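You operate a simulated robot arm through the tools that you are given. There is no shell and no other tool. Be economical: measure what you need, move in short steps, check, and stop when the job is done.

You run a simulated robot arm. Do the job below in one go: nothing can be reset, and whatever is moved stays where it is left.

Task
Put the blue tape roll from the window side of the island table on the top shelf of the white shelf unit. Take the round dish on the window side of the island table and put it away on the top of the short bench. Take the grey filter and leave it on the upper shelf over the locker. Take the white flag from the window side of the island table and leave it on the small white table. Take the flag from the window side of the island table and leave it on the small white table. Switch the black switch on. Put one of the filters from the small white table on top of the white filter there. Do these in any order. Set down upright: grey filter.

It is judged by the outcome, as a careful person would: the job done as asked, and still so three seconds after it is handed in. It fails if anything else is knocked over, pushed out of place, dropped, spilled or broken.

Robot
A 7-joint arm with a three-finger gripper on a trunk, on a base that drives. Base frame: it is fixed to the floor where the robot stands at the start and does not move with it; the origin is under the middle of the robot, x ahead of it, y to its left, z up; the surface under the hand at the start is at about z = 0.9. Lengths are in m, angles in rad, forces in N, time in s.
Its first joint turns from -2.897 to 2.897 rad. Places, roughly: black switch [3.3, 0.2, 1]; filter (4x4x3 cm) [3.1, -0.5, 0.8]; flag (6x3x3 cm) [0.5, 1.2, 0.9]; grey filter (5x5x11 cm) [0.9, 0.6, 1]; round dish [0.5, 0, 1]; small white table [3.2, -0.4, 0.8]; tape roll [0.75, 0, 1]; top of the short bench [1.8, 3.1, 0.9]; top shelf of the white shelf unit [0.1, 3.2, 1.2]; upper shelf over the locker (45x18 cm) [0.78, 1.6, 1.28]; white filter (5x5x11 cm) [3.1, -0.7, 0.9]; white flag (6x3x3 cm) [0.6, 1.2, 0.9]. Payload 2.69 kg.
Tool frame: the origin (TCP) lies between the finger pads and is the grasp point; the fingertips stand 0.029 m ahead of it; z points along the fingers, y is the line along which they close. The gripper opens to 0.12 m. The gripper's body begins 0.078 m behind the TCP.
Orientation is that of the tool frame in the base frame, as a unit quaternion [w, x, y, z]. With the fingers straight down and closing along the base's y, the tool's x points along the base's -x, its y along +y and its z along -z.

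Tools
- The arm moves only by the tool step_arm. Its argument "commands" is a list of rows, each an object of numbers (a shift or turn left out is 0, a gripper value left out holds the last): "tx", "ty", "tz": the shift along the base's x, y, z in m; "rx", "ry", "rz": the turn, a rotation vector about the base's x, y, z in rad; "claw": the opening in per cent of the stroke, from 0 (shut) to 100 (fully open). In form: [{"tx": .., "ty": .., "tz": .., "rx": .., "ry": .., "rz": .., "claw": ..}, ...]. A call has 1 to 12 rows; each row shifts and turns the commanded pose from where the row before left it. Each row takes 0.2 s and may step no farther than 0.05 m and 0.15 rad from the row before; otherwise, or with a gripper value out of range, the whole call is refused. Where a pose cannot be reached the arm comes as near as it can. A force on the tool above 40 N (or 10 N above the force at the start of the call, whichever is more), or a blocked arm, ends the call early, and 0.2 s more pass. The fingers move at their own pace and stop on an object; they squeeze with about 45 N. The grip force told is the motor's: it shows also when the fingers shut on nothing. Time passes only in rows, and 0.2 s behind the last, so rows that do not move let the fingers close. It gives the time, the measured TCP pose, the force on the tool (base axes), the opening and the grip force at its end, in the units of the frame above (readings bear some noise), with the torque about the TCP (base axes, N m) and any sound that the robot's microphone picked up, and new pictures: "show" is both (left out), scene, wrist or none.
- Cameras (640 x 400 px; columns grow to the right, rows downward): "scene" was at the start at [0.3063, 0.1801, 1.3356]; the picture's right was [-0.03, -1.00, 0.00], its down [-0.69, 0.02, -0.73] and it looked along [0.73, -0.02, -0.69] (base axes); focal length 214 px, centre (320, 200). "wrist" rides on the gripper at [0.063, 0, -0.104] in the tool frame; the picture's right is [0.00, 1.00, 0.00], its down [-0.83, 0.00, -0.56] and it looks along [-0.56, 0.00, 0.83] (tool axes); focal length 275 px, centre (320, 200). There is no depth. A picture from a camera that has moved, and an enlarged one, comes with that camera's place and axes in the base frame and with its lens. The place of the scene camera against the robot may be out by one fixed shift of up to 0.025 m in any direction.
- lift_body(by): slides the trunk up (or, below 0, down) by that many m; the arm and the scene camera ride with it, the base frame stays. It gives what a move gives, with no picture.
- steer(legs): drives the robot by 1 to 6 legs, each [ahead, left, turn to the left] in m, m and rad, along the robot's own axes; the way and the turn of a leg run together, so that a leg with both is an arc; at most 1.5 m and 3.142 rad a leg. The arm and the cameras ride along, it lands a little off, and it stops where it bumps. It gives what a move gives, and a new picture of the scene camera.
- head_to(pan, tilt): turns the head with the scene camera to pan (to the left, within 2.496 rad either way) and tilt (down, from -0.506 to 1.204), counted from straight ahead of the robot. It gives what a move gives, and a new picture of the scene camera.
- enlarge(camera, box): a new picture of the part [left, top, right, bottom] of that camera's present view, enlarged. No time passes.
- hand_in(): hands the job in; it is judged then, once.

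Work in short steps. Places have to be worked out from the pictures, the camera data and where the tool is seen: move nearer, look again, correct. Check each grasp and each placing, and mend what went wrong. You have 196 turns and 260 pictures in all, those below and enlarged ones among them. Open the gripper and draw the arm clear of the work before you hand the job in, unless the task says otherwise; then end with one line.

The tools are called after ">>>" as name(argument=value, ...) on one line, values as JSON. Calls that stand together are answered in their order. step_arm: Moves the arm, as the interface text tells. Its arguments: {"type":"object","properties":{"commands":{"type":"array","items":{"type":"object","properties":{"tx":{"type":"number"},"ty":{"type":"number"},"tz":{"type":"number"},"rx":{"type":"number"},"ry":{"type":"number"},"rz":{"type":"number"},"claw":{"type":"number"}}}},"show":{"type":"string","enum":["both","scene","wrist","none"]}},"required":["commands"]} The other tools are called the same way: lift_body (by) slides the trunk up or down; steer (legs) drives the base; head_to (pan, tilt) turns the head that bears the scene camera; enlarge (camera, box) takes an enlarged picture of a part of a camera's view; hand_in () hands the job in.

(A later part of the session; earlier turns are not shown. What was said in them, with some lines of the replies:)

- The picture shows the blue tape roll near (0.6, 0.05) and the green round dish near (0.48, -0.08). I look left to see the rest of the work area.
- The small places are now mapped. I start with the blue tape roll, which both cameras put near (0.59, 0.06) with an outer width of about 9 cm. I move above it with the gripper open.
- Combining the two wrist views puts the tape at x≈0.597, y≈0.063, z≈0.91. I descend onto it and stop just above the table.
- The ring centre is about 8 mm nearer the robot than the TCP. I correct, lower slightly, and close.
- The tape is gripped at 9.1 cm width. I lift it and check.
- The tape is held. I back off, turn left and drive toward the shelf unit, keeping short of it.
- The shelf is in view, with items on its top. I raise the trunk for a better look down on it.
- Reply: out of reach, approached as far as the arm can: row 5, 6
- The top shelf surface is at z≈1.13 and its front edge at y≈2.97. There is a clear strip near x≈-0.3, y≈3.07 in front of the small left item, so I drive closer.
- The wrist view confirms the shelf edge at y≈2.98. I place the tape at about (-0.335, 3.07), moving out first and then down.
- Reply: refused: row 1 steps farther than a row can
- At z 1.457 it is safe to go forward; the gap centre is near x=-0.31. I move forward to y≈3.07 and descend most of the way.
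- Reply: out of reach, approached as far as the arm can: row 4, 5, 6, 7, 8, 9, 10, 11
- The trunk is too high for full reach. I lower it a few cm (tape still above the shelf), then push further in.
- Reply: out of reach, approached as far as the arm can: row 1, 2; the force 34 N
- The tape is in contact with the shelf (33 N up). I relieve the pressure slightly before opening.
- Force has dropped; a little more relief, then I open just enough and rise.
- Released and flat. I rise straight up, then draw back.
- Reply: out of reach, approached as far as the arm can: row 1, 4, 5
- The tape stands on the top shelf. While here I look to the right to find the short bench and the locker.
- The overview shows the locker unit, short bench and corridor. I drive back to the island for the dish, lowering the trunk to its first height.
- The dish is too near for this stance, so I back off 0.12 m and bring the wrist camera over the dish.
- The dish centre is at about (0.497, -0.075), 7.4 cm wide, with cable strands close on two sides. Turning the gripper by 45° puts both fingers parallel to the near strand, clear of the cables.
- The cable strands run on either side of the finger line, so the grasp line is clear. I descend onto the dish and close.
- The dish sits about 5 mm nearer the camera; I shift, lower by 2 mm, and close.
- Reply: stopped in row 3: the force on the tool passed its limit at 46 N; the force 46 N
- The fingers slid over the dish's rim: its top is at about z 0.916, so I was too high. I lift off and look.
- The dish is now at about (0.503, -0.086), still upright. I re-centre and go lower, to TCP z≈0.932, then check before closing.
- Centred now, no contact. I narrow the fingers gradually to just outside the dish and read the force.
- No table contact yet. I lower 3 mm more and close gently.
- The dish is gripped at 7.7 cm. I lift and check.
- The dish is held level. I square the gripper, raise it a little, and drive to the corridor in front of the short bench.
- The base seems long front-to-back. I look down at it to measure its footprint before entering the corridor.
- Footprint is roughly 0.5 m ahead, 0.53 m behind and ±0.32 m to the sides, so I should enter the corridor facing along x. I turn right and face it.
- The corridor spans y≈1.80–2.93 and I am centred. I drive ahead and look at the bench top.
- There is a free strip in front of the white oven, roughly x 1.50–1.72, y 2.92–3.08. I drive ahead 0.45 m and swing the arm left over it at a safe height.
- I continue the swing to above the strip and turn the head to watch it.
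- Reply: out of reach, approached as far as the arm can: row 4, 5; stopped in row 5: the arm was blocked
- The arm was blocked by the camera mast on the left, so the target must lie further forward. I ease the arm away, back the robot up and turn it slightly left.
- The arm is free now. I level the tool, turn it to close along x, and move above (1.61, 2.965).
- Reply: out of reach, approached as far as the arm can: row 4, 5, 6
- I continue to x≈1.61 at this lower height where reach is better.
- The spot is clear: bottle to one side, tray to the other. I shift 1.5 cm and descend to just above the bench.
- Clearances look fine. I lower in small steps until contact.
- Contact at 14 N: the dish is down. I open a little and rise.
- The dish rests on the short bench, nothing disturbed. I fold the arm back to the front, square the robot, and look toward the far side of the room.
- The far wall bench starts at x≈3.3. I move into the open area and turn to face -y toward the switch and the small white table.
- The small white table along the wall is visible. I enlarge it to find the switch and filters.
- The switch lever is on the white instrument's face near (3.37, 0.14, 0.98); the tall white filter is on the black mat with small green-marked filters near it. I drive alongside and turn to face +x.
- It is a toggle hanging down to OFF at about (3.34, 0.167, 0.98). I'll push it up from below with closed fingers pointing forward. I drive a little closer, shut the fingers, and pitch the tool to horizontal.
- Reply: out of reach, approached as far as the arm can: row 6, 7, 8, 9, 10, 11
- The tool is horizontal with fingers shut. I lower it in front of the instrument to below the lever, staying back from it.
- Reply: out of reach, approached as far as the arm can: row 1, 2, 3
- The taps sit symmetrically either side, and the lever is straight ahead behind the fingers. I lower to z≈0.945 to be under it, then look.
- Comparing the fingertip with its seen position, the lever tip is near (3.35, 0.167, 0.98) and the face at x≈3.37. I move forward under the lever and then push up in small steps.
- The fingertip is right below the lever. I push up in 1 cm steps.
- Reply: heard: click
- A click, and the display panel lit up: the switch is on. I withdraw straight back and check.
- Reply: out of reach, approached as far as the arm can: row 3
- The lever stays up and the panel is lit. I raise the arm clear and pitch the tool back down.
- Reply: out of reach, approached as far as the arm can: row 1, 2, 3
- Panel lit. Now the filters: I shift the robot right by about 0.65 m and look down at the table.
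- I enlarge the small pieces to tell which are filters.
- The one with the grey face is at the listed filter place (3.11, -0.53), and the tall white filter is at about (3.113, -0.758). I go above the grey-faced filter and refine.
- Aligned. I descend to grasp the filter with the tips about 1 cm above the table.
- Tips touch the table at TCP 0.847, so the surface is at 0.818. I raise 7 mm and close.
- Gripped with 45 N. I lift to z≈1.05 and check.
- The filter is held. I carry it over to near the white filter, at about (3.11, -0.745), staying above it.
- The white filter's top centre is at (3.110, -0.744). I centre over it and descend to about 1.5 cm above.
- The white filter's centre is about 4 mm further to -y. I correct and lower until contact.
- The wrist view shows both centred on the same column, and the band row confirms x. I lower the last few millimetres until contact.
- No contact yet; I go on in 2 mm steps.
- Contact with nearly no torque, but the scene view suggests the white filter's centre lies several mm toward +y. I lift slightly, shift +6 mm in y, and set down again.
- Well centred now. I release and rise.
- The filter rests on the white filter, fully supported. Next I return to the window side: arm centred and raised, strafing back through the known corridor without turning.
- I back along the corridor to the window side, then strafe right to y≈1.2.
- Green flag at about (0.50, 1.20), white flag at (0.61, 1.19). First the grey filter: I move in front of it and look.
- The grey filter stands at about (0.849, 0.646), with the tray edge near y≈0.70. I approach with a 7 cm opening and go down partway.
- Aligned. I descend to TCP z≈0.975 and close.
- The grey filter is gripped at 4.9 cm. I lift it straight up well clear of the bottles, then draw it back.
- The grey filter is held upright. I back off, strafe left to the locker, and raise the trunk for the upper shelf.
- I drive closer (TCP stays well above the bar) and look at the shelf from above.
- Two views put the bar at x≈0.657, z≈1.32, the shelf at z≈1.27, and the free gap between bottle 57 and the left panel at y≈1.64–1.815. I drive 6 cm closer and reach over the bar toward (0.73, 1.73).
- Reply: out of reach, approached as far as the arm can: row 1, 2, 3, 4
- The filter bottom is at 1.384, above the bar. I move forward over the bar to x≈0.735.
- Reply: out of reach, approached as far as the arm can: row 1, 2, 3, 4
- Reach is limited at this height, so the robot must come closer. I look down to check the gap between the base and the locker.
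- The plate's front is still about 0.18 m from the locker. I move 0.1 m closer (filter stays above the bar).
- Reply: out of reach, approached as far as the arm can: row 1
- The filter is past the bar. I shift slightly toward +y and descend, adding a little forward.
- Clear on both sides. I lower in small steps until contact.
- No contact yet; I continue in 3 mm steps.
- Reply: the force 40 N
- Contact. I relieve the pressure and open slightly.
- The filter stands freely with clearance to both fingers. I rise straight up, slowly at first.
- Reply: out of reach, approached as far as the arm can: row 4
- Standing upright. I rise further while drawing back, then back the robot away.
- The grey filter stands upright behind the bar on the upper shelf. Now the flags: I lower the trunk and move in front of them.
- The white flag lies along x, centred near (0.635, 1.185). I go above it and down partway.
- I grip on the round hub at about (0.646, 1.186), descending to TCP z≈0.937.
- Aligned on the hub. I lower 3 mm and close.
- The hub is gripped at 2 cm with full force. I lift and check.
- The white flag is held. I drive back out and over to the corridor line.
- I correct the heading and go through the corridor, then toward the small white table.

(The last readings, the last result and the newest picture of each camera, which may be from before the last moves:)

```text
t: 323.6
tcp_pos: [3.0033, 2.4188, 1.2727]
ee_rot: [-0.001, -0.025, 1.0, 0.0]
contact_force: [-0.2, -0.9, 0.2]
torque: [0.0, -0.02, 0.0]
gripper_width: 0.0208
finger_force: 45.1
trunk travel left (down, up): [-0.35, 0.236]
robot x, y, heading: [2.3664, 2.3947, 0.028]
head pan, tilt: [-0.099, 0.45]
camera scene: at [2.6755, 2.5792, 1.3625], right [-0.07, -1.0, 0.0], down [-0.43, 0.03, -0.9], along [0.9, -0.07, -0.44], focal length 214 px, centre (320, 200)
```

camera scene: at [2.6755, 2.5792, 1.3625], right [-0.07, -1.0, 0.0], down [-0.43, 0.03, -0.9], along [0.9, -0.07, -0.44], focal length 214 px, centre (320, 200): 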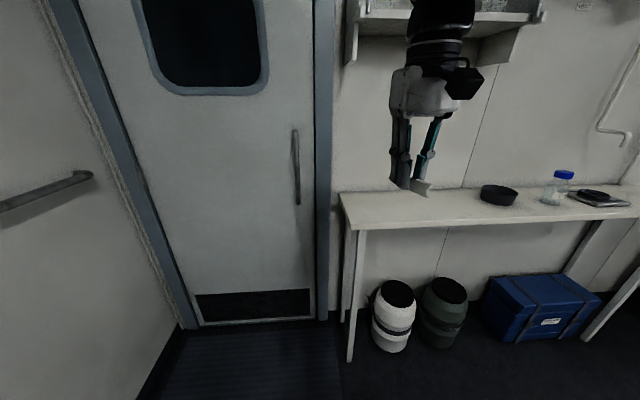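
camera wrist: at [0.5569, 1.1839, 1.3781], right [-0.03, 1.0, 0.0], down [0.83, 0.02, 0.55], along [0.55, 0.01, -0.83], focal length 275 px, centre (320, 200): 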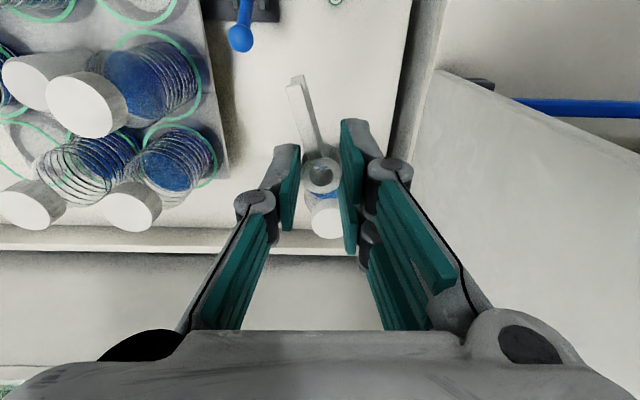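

>>> steer(legs=[[0, -0.1, -0.028], [0, -1.3, 0], [0, -1.2, 0]])

>>> head_to(pan=0.0, tilt=0.8)

```text
t: 336.5
tcp_pos: [2.9897, -0.195, 1.2728]
ee_rot: [-0.001, -0.01, 1.0, 0.0]
contact_force: [-0.7, 0.5, -0.5]
torque: [-0.01, 0.02, -0.02]
gripper_width: 0.0204
finger_force: 45.1
trunk travel left (down, up): [-0.35, 0.236]
robot x, y, heading: [2.3502, -0.198, -0.005]
head pan, tilt: [-0.099, 0.45]
camera scene: at [2.6689, -0.0252, 1.3625], right [-0.11, -0.99, 0.0], down [-0.43, 0.05, -0.9], along [0.9, -0.09, -0.44], focal length 214 px, centre (320, 200)
```

scene: 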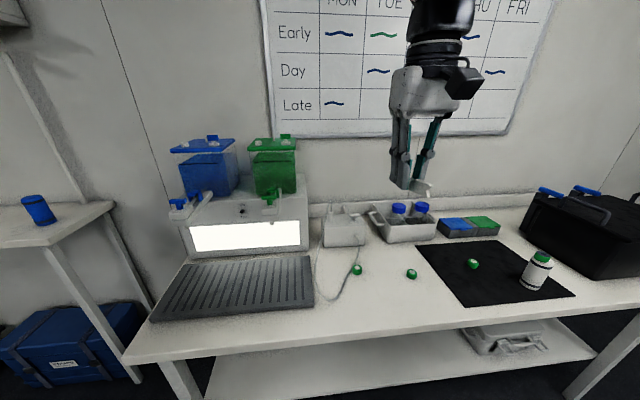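

```text
t: 337.4
tcp_pos: [2.9911, -0.1963, 1.2731]
ee_rot: [-0.001, -0.01, 1.0, 0.001]
contact_force: [0.6, -0.4, 0.1]
torque: [-0.01, 0.02, 0.0]
gripper_width: 0.0206
finger_force: 44.6
trunk travel left (down, up): [-0.35, 0.236]
robot x, y, heading: [2.3541, -0.1957, -0.003]
head pan, tilt: [0.0, 0.799]
camera scene: at [2.6582, -0.0161, 1.3321], right [-0.01, -1.0, 0.0], down [-0.72, 0.0, -0.7], along [0.7, 0.0, -0.72], focal length 214 px, centre (320, 200)
```

scene: 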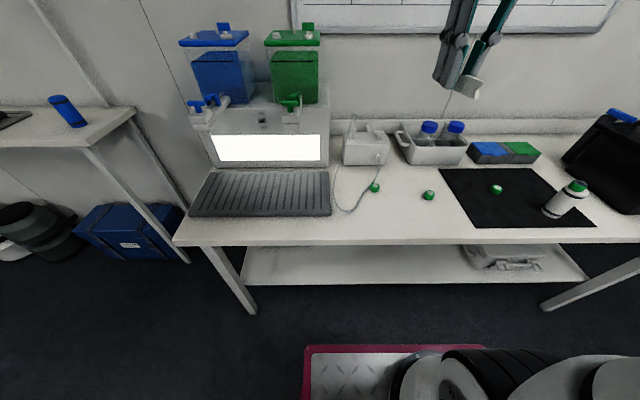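

The front strip of the table near y≈-0.2…-0.33 is free. I come closer and place the white flag's hub at about (3.11, -0.22).

>>> steer(legs=[[0.09, 0, 0]])

>>> step_arm(commands=[{"tx": 0.03, "ty": -0.024}, {"tz": -0.05}, {"tz": -0.05}, {"tz": -0.05}, {"tz": -0.05}, {"tz": -0.05}, {"tz": -0.05}, {"tz": -0.05}, {"tz": -0.04}, {}], show="both")

```text
t: 338.5
tcp_pos: [3.0827, -0.1955, 1.2728]
ee_rot: [-0.001, -0.01, 1.0, -0.001]
contact_force: [1.0, 0.1, 0.1]
torque: [-0.01, 0.01, -0.03]
gripper_width: 0.0205
finger_force: 44.7
trunk travel left (down, up): [-0.35, 0.236]
robot x, y, heading: [2.4437, -0.1982, -0.01]
head pan, tilt: [0.0, 0.799]
camera scene: at [2.7499, -0.0161, 1.332], right [0.0, -1.0, 0.0], down [-0.72, 0.0, -0.7], along [0.7, 0.0, -0.72], focal length 214 px, centre (320, 200)
```

scene: 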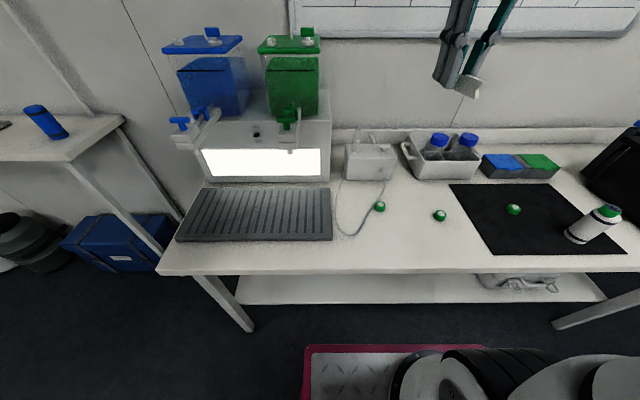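

```text
t: 340.7
tcp_pos: [3.1124, -0.2192, 0.8818]
ee_rot: [0.0, -0.009, 1.0, -0.001]
contact_force: [-0.1, -0.7, -0.2]
torque: [-0.01, -0.04, 0.03]
gripper_width: 0.0205
finger_force: 45.1
trunk travel left (down, up): [-0.35, 0.236]
robot x, y, heading: [2.4403, -0.1961, -0.009]
head pan, tilt: [0.0, 0.799]
camera scene: at [2.7498, -0.0161, 1.3321], right [0.0, -1.0, 0.0], down [-0.72, 0.0, -0.7], along [0.7, 0.0, -0.72], focal length 214 px, centre (320, 200)
camera wrist: at [3.0492, -0.2206, 0.9871], right [-0.02, 1.0, 0.0], down [0.83, 0.02, 0.55], along [0.55, 0.01, -0.83], focal length 275 px, centre (320, 200)
```

scene: 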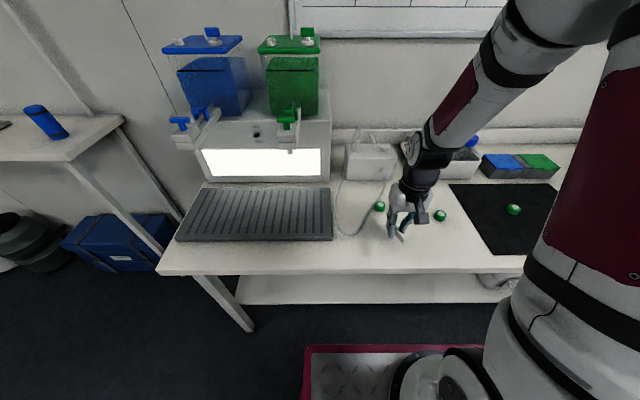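
wrist: 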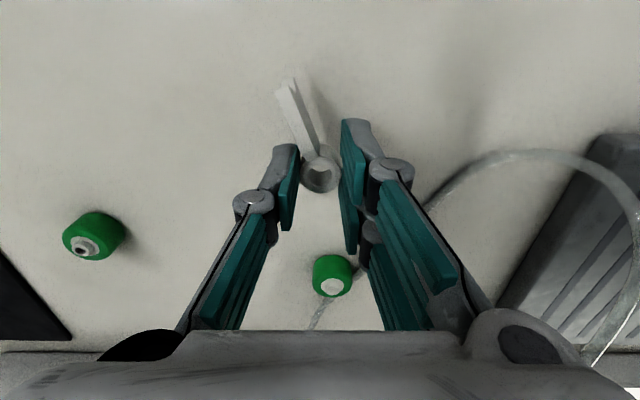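

Clear of the caps and tubing. I lower to contact and release.

>>> step_arm(commands=[{"tz": -0.015}, {"tz": -0.008}, {"tz": -0.004}, {"tz": -0.003}, {}], show="none")

```text
t: 341.9
tcp_pos: [3.1117, -0.219, 0.8548]
ee_rot: [0.001, -0.011, 1.0, 0.0]
contact_force: [-1.3, 2.6, 34.4]
torque: [-0.05, 0.12, -0.02]
gripper_width: 0.0203
finger_force: 44.9
trunk travel left (down, up): [-0.35, 0.236]
robot x, y, heading: [2.4477, -0.1951, -0.005]
head pan, tilt: [0.0, 0.799]
```

In contact. I ease off, open and rise.

>>> step_arm(commands=[{"tz": 0.003}, {"claw": 30}, {"claw": 40}, {}, {"tz": 0.03}, {"tz": 0.05}, {"tz": 0.05}, {"tz": 0.05}, {"tz": 0.05}, {"tz": 0.05}, {"tz": 0.05}, {"tz": 0.05}], show="wrist")

```text
t: 344.5
tcp_pos: [3.1134, -0.2215, 1.2355]
ee_rot: [-0.002, -0.009, 1.0, 0.0]
contact_force: [0.0, 0.3, 0.6]
torque: [0.03, 0.06, 0.02]
gripper_width: 0.0479
finger_force: 0.0
trunk travel left (down, up): [-0.35, 0.236]
robot x, y, heading: [2.4443, -0.1963, -0.001]
head pan, tilt: [0.0, 0.799]
camera wrist: at [3.0504, -0.2218, 1.3405], right [-0.02, 1.0, 0.0], down [0.83, 0.02, 0.55], along [0.55, 0.01, -0.83], focal length 275 px, centre (320, 200)
```

wrist: 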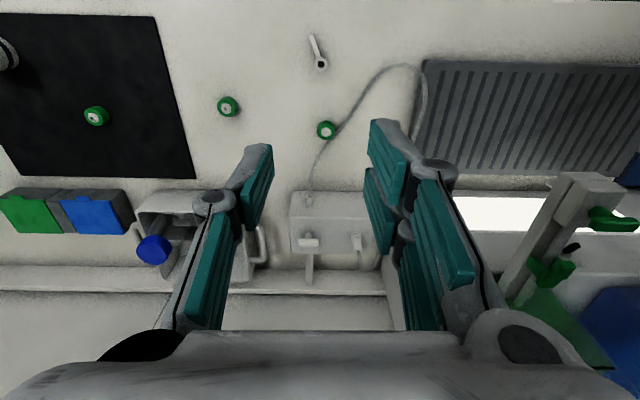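

The white flag lies on the small table. I go back for the green flag the same way.

>>> steer(legs=[[-0.1, 0, 0], [0, 1.3, 0], [0, 1.26, 0]])

```text
t: 357.6
tcp_pos: [3.0044, 2.3368, 1.235]
ee_rot: [0.0, -0.021, 1.0, 0.0]
contact_force: [0.7, -0.3, 0.5]
torque: [0.03, -0.01, 0.02]
gripper_width: 0.0481
finger_force: 0.1
trunk travel left (down, up): [-0.35, 0.236]
robot x, y, heading: [2.3373, 2.348, 0.013]
head pan, tilt: [0.0, 0.799]
camera scene: at [2.6371, 2.5344, 1.332], right [0.02, -1.0, 0.0], down [-0.72, -0.01, -0.7], along [0.7, 0.01, -0.72], focal length 214 px, centre (320, 200)
```

scene: 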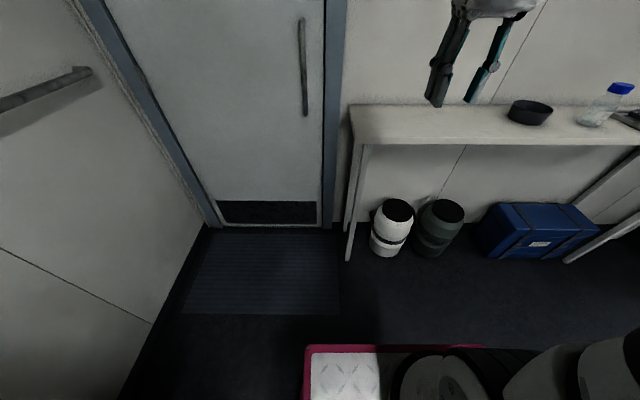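

>>> steer(legs=[[0, 0.02, -0.013], [-1.45, 0, 0], [-1.38, 0, 0]])

```text
t: 371.7
tcp_pos: [0.1864, 2.3655, 1.2362]
ee_rot: [0.0, -0.019, 1.0, 0.0]
contact_force: [0.6, 0.6, 0.3]
torque: [-0.06, 0.02, -0.01]
gripper_width: 0.0481
finger_force: 0.0
trunk travel left (down, up): [-0.35, 0.236]
robot x, y, heading: [-0.4833, 2.3787, 0.02]
head pan, tilt: [0.0, 0.799]
camera scene: at [-0.1816, 2.5633, 1.332], right [0.01, -1.0, 0.0], down [-0.72, -0.01, -0.7], along [0.7, 0.01, -0.72], focal length 214 px, centre (320, 200)
```

scene: 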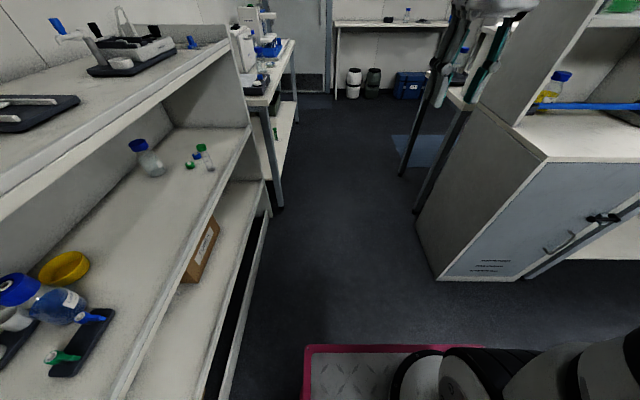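

>>> steer(legs=[[0, -1.17, -0.02], [0.35, 0, 0]])

>>> step_arm(commands=[{"claw": 55}, {}], show="wrist")

```text
t: 379.4
tcp_pos: [0.5423, 1.1969, 1.2351]
ee_rot: [-0.001, -0.014, 1.0, 0.0]
contact_force: [-0.9, 0.0, -0.8]
torque: [0.01, -0.02, 0.0]
gripper_width: 0.048
finger_force: 0.1
trunk travel left (down, up): [-0.35, 0.236]
robot x, y, heading: [-0.1223, 1.2184, 0.003]
head pan, tilt: [0.0, 0.799]
camera scene: at [0.1776, 1.3995, 1.332], right [0.0, -1.0, 0.0], down [-0.72, 0.0, -0.7], along [0.7, 0.0, -0.72], focal length 214 px, centre (320, 200)
```

scene: 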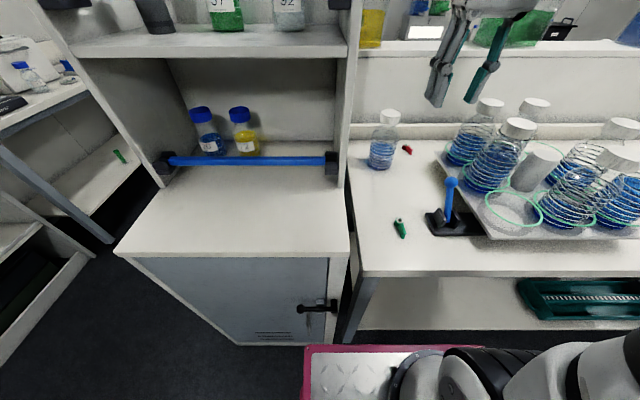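

```text
t: 380.0
tcp_pos: [0.5422, 1.1976, 1.2355]
ee_rot: [-0.002, -0.014, 1.0, 0.0]
contact_force: [0.9, 0.5, 0.5]
torque: [-0.01, -0.01, 0.0]
gripper_width: 0.0663
finger_force: 0.0
trunk travel left (down, up): [-0.35, 0.236]
robot x, y, heading: [-0.1274, 1.2185, 0.002]
head pan, tilt: [0.0, 0.799]
camera wrist: at [0.4799, 1.1961, 1.3401], right [-0.03, 1.0, 0.0], down [0.83, 0.03, 0.55], along [0.55, 0.02, -0.83], focal length 275 px, centre (320, 200)
```

wrist: 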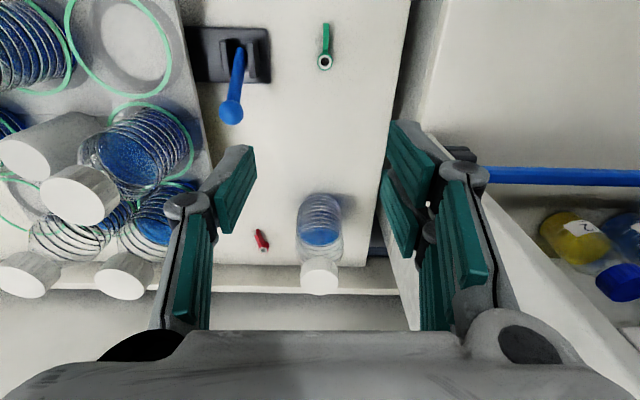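

The green flag's hub is near (0.53, 1.204). I go down partway over it and check.

>>> step_arm(commands=[{"tx": -0.012, "ty": 0.006, "tz": -0.04}, {"tz": -0.05}, {"tz": -0.05}, {"tz": -0.045}, {}], show="wrist")

```text
t: 381.2
tcp_pos: [0.5297, 1.2022, 1.0504]
ee_rot: [-0.001, -0.014, 1.0, 0.0]
contact_force: [0.3, -0.2, -0.2]
torque: [0.02, 0.01, -0.01]
gripper_width: 0.0662
finger_force: 0.1
trunk travel left (down, up): [-0.35, 0.236]
robot x, y, heading: [-0.123, 1.2137, 0.002]
head pan, tilt: [0.0, 0.799]
camera wrist: at [0.466, 1.1999, 1.1547], right [-0.03, 1.0, 0.0], down [0.83, 0.03, 0.55], along [0.55, 0.02, -0.83], focal length 275 px, centre (320, 200)
```

wrist: 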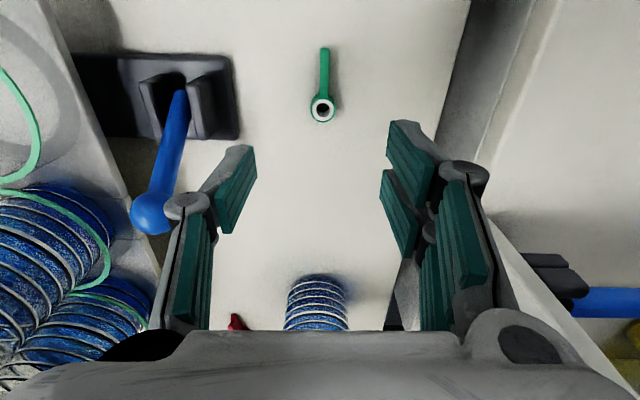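

The blue ball is at (0.575, 1.09, 1.01), 3 cm clear of the gripper. I descend and close on the hub.

>>> step_arm(commands=[{"tx": -0.001, "ty": 0.002, "tz": -0.04}, {"tz": -0.04}, {"tz": -0.035}, {}, {"claw": 30}, {"claw": 10}, {"claw": 10}, {}, {}], show="wrist")

```text
t: 383.2
tcp_pos: [0.5283, 1.2057, 0.9345]
ee_rot: [-0.001, -0.014, 1.0, 0.0]
contact_force: [-0.1, -0.6, -0.8]
torque: [-0.04, 0.01, 0.02]
gripper_width: 0.0164
finger_force: 42.0
trunk travel left (down, up): [-0.35, 0.236]
robot x, y, heading: [-0.1263, 1.2133, 0.008]
head pan, tilt: [0.0, 0.799]
camera wrist: at [0.4644, 1.2043, 1.0407], right [-0.03, 1.0, 0.0], down [0.83, 0.03, 0.55], along [0.55, 0.02, -0.83], focal length 275 px, centre (320, 200)
```

wrist: 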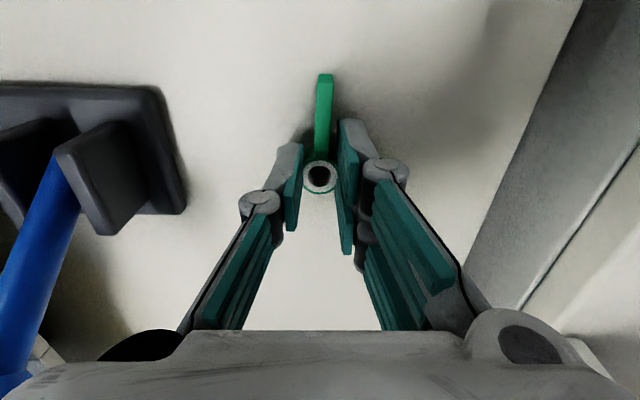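

>>> step_arm(commands=[{"tz": 0.02, "claw": 5}, {"tz": 0.04}, {"tz": 0.05}, {"tz": 0.05}, {"tz": 0.05}, {"tz": 0.05}, {"tz": 0.05}, {"tz": 0.03}, {}], show="wrist")

```text
t: 385.2
tcp_pos: [0.5299, 1.2066, 1.2754]
ee_rot: [-0.001, -0.014, 1.0, 0.0]
contact_force: [-0.3, 0.2, 0.0]
torque: [-0.01, 0.01, -0.01]
gripper_width: 0.0158
finger_force: 41.3
trunk travel left (down, up): [-0.35, 0.236]
robot x, y, heading: [-0.1249, 1.2136, 0.001]
head pan, tilt: [0.0, 0.799]
camera wrist: at [0.4665, 1.205, 1.3809], right [-0.03, 1.0, 0.0], down [0.83, 0.03, 0.55], along [0.55, 0.02, -0.83], focal length 275 px, centre (320, 200)
```

wrist: 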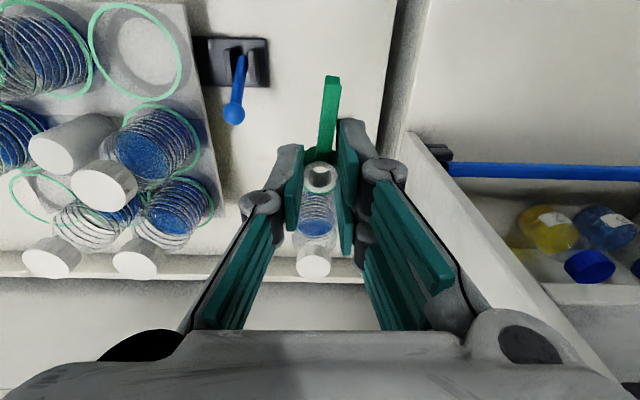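

The green flag is held. I drive to the small white table once more.

>>> steer(legs=[[-0.38, 0, 0], [0, 1.17, 0]])

```text
t: 393.2
tcp_pos: [0.1419, 2.3932, 1.276]
ee_rot: [0.0, -0.015, 1.0, -0.001]
contact_force: [-0.1, 1.0, -1.0]
torque: [-0.02, 0.01, 0.02]
gripper_width: 0.0185
finger_force: 43.7
trunk travel left (down, up): [-0.35, 0.236]
robot x, y, heading: [-0.5132, 2.3968, 0.003]
head pan, tilt: [0.0, 0.799]
camera scene: at [-0.2107, 2.584, 1.332], right [0.01, -1.0, 0.0], down [-0.72, 0.0, -0.7], along [0.7, 0.0, -0.72], focal length 214 px, centre (320, 200)
```

scene: 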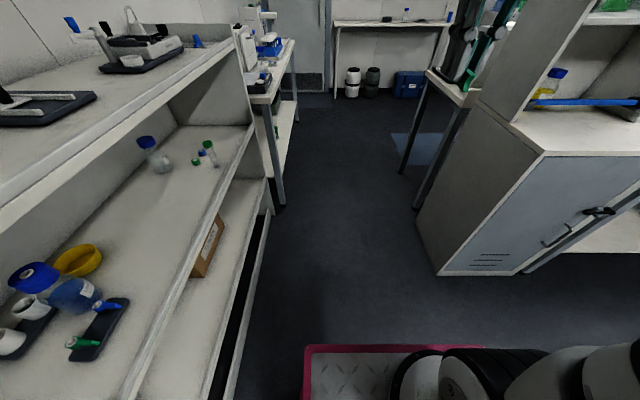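

The grip width changed a little; I check that the flag is still held.

>>> step_arm(commands=[{}], show="wrist")

```text
t: 393.6
tcp_pos: [0.1412, 2.3914, 1.2757]
ee_rot: [0.0, -0.016, 1.0, 0.0]
contact_force: [0.1, 0.2, 0.2]
torque: [0.01, 0.01, -0.02]
gripper_width: 0.0184
finger_force: 43.9
trunk travel left (down, up): [-0.35, 0.236]
robot x, y, heading: [-0.5165, 2.3995, 0.008]
head pan, tilt: [0.0, 0.799]
camera wrist: at [0.0787, 2.3902, 1.3806], right [-0.04, 1.0, 0.0], down [0.83, 0.03, 0.55], along [0.55, 0.02, -0.83], focal length 275 px, centre (320, 200)
```

wrist: 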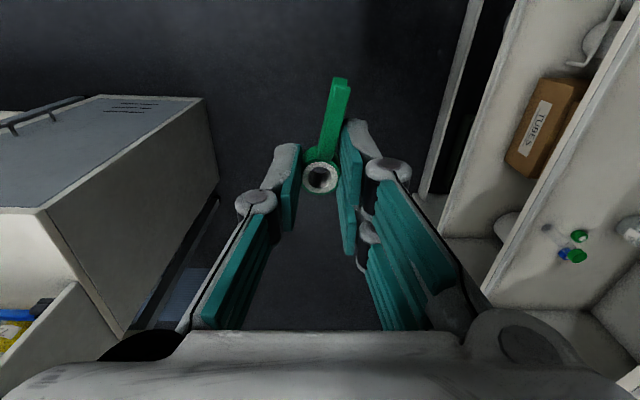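

Still held. I go on through the corridor.

>>> steer(legs=[[0, -0.02, -0.005], [1.45, 0, 0], [1.42, 0, 0]])

>>> step_arm(commands=[{}], show="wrist")

```text
t: 407.8
tcp_pos: [2.9817, 2.3708, 1.2757]
ee_rot: [-0.001, 0.001, 1.0, -0.001]
contact_force: [0.1, -1.3, -0.1]
torque: [0.01, 0.01, 0.0]
gripper_width: 0.0186
finger_force: 43.6
trunk travel left (down, up): [-0.35, 0.236]
robot x, y, heading: [2.327, 2.399, -0.024]
head pan, tilt: [0.0, 0.799]
camera scene: at [2.635, 2.5738, 1.332], right [-0.02, -1.0, 0.0], down [-0.72, 0.02, -0.7], along [0.7, -0.02, -0.72], focal length 214 px, centre (320, 200)
```

scene: 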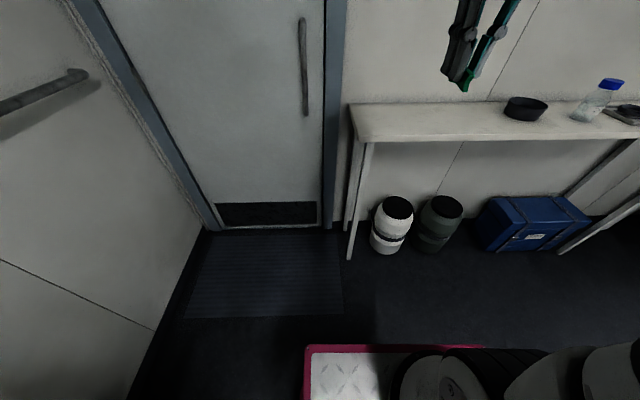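

```text
t: 408.2
tcp_pos: [2.9807, 2.371, 1.2757]
ee_rot: [-0.001, 0.0, 1.0, 0.0]
contact_force: [-0.3, -0.6, -0.1]
torque: [-0.04, -0.01, -0.04]
gripper_width: 0.0183
finger_force: 43.5
trunk travel left (down, up): [-0.35, 0.236]
robot x, y, heading: [2.3266, 2.3995, -0.027]
head pan, tilt: [0.0, 0.799]
camera wrist: at [2.9182, 2.3718, 1.3806], right [-0.01, 1.0, 0.0], down [0.83, 0.0, 0.55], along [0.55, 0.0, -0.83], focal length 275 px, centre (320, 200)
```

wrist: 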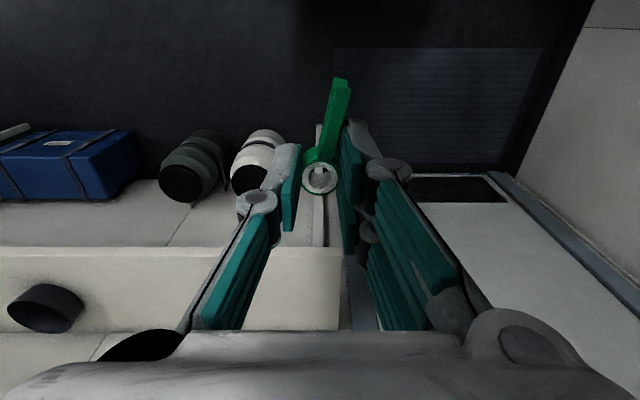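

Held firmly. On to the table.

>>> steer(legs=[[0, -0.1, 0.025], [0, -1.3, 0], [0, -1.3, 0]])

```text
t: 421.6
tcp_pos: [3.0125, -0.2989, 1.2756]
ee_rot: [0.0, -0.027, 1.0, 0.0]
contact_force: [0.8, -0.6, -0.5]
torque: [-0.01, 0.0, 0.0]
gripper_width: 0.0183
finger_force: 43.6
trunk travel left (down, up): [-0.35, 0.236]
robot x, y, heading: [2.3532, -0.3062, 0.032]
head pan, tilt: [0.0, 0.799]
camera scene: at [2.6553, -0.1142, 1.332], right [0.03, -1.0, 0.0], down [-0.72, -0.02, -0.7], along [0.7, 0.02, -0.72], focal length 214 px, centre (320, 200)
```

scene: 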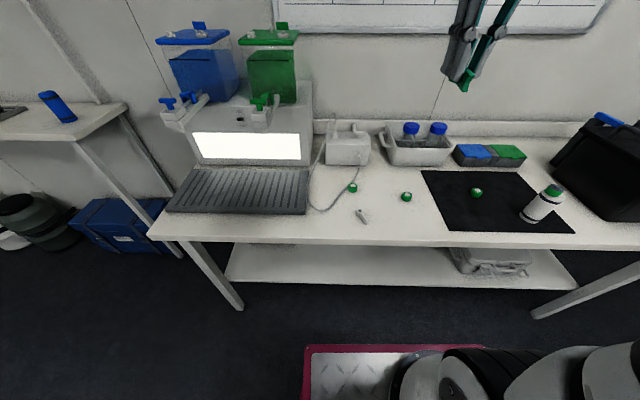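

The white flag is there and the stacked filter is still in place. I come closer and set the green flag at about (3.10, -0.32).

>>> steer(legs=[[0.09, 0, -0.03]])

>>> step_arm(commands=[{"tz": -0.05}, {"tz": -0.05}, {"tz": -0.05}, {"tz": -0.05}, {"tz": -0.05}, {"tz": -0.05}, {"tz": -0.05}, {"tz": -0.04}, {}], show="wrist")

```text
t: 422.7
tcp_pos: [3.1055, -0.3175, 1.2758]
ee_rot: [-0.001, -0.011, 1.0, 0.0]
contact_force: [0.5, 0.3, -0.4]
torque: [0.0, -0.01, 0.01]
gripper_width: 0.0184
finger_force: 43.4
trunk travel left (down, up): [-0.35, 0.236]
robot x, y, heading: [2.4476, -0.303, 0.001]
head pan, tilt: [0.0, 0.799]
camera scene: at [2.7537, -0.1228, 1.332], right [0.0, -1.0, 0.0], down [-0.72, 0.0, -0.7], along [0.7, 0.0, -0.72], focal length 214 px, centre (320, 200)
```

scene: 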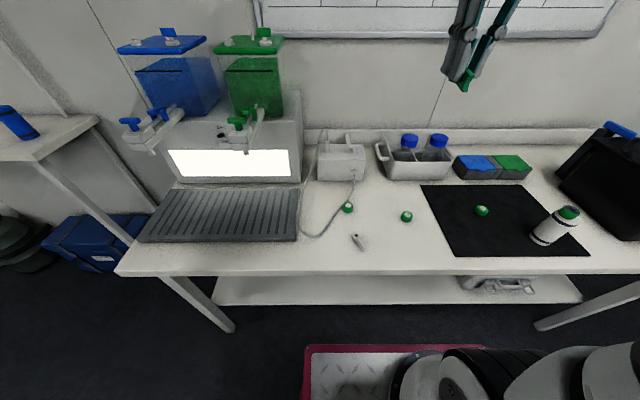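

```text
t: 424.7
tcp_pos: [3.1031, -0.3175, 0.8856]
ee_rot: [-0.001, -0.012, 1.0, 0.0]
contact_force: [0.2, -1.1, -0.3]
torque: [-0.02, -0.02, 0.01]
gripper_width: 0.0184
finger_force: 43.3
trunk travel left (down, up): [-0.35, 0.236]
robot x, y, heading: [2.449, -0.3031, -0.005]
head pan, tilt: [0.0, 0.799]
camera wrist: at [3.0398, -0.3185, 0.9907], right [-0.03, 1.0, 0.0], down [0.83, 0.02, 0.55], along [0.55, 0.01, -0.83], focal length 275 px, centre (320, 200)
```

wrist: 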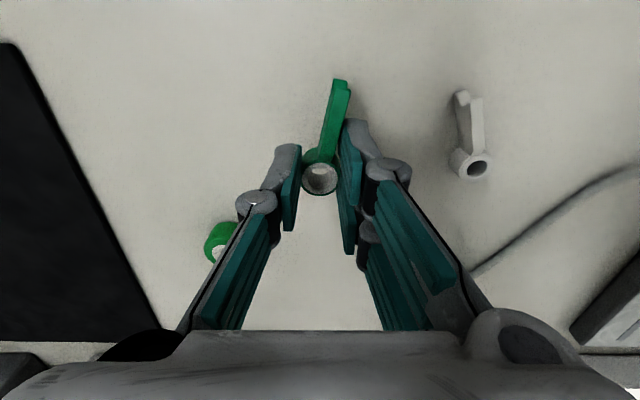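

Clear all round. I lower to contact.

>>> step_arm(commands=[{"tz": -0.018}, {"tz": -0.008}, {"tz": -0.004}, {"tz": -0.003}, {}], show="none")

```text
t: 425.9
tcp_pos: [3.1047, -0.3175, 0.8554]
ee_rot: [0.001, -0.011, 1.0, 0.0]
contact_force: [-8.1, -0.1, 25.2]
torque: [-0.01, 0.25, -0.01]
gripper_width: 0.0184
finger_force: 43.7
trunk travel left (down, up): [-0.35, 0.236]
robot x, y, heading: [2.4499, -0.3074, 0.003]
head pan, tilt: [0.0, 0.799]
stopped in row 5: the force on the tool passed its limit at 41 N (the readings are from after the stop); the commanded pose is now the measured one
```

In contact. I ease off, open and rise.

>>> step_arm(commands=[{"tz": 0.002}, {"claw": 25}, {"claw": 38}, {}, {"tz": 0.03}, {"tz": 0.05}, {"tz": 0.05}, {"tz": 0.05}, {"tz": 0.05}, {"tz": 0.05}, {"tz": 0.05}, {}], show="both")

>>> enlarge(camera="scene", box=[330, 170, 610, 280])

```text
t: 428.5
tcp_pos: [3.1055, -0.3196, 1.1837]
ee_rot: [0.0, -0.011, 1.0, 0.0]
contact_force: [-0.7, -0.6, 0.4]
torque: [0.0, 0.03, -0.02]
gripper_width: 0.0455
finger_force: 0.0
trunk travel left (down, up): [-0.35, 0.236]
robot x, y, heading: [2.4487, -0.3054, -0.005]
head pan, tilt: [0.0, 0.799]
camera scene: at [2.7537, -0.1228, 1.332], right [0.0, -1.0, 0.0], down [-0.72, 0.0, -0.7], along [0.7, 0.0, -0.72], focal length 214 px, centre (320, 200)
camera wrist: at [3.0418, -0.3205, 1.2887], right [-0.03, 1.0, 0.0], down [0.83, 0.02, 0.56], along [0.56, 0.01, -0.83], focal length 275 px, centre (320, 200)
```

scene: 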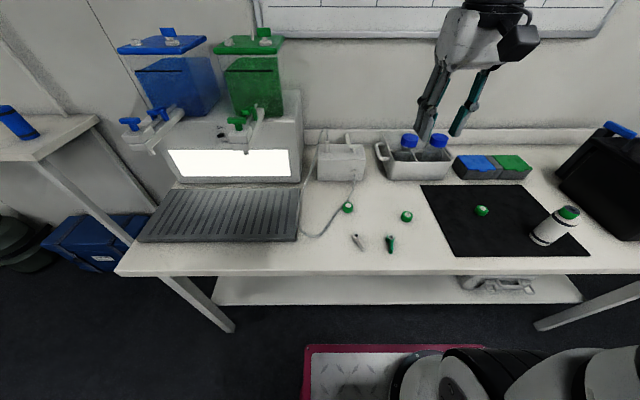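
wrist: 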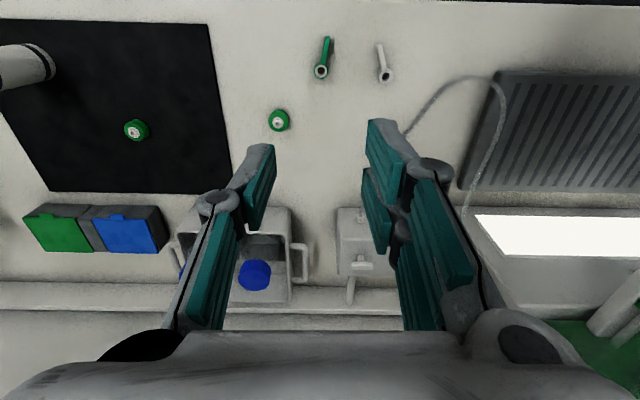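

```text
2.29 times, centred on (470, 225) of scene
camera zoom: at [2.7537, -0.1228, 1.332], right [0.0, -1.0, 0.0], down [-0.72, 0.0, -0.7], along [0.7, 0.0, -0.72], focal length 490 px, centre (-23, 143)
```

zoom: 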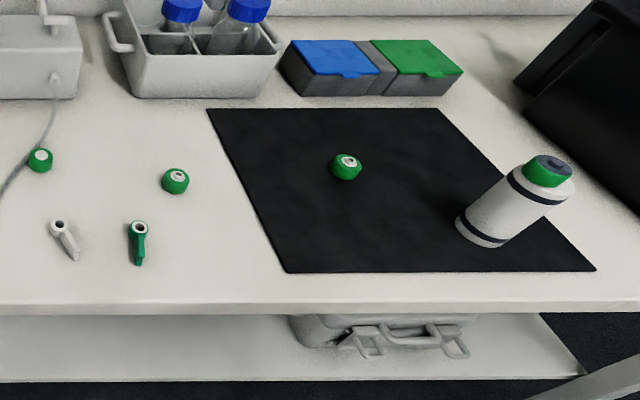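

Both flags are on the table, the filter sits on the white filter, and the panel is lit. I open the gripper and draw back before handing in.

>>> step_arm(commands=[{"tz": 0.05, "claw": 100}, {"tz": 0.03}, {}], show="none")

>>> steer(legs=[[-0.2, 0, 0]])

```text
t: 429.3
tcp_pos: [3.1038, -0.32, 1.2655]
ee_rot: [0.0, -0.012, 1.0, 0.0]
contact_force: [0.4, 0.6, 0.3]
torque: [0.0, -0.02, -0.03]
gripper_width: 0.12
finger_force: 0.0
trunk travel left (down, up): [-0.35, 0.236]
robot x, y, heading: [2.4437, -0.3036, -0.002]
head pan, tilt: [0.0, 0.799]
```

```text
t: 430.9
tcp_pos: [2.9039, -0.3171, 1.2645]
ee_rot: [0.0, -0.012, 1.0, 0.0]
contact_force: [-0.4, 0.3, 1.0]
torque: [-0.02, 0.01, 0.04]
gripper_width: 0.1199
finger_force: 0.0
trunk travel left (down, up): [-0.35, 0.236]
robot x, y, heading: [2.2455, -0.3045, 0.003]
head pan, tilt: [0.0, 0.799]
camera scene: at [2.552, -0.1217, 1.332], right [0.0, -1.0, 0.0], down [-0.72, 0.0, -0.7], along [0.7, 0.0, -0.72], focal length 214 px, centre (320, 200)
```

scene: 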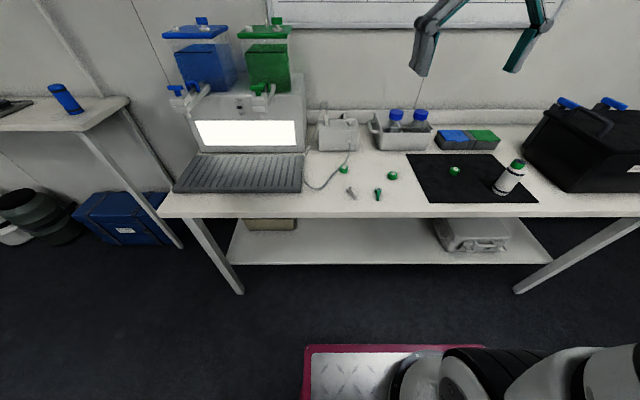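

Everything is in place and the arm is clear; I hand in.

>>> hand_in()

```text
The job is handed in.
```

All seven tasks are done and the job is handed in, with the gripper open and the arm clear. I took "the flag" to be the green one, since it sat at the listed spot. The stacked filter sits about 1 cm off centre on the white filter, but it is fully supported.
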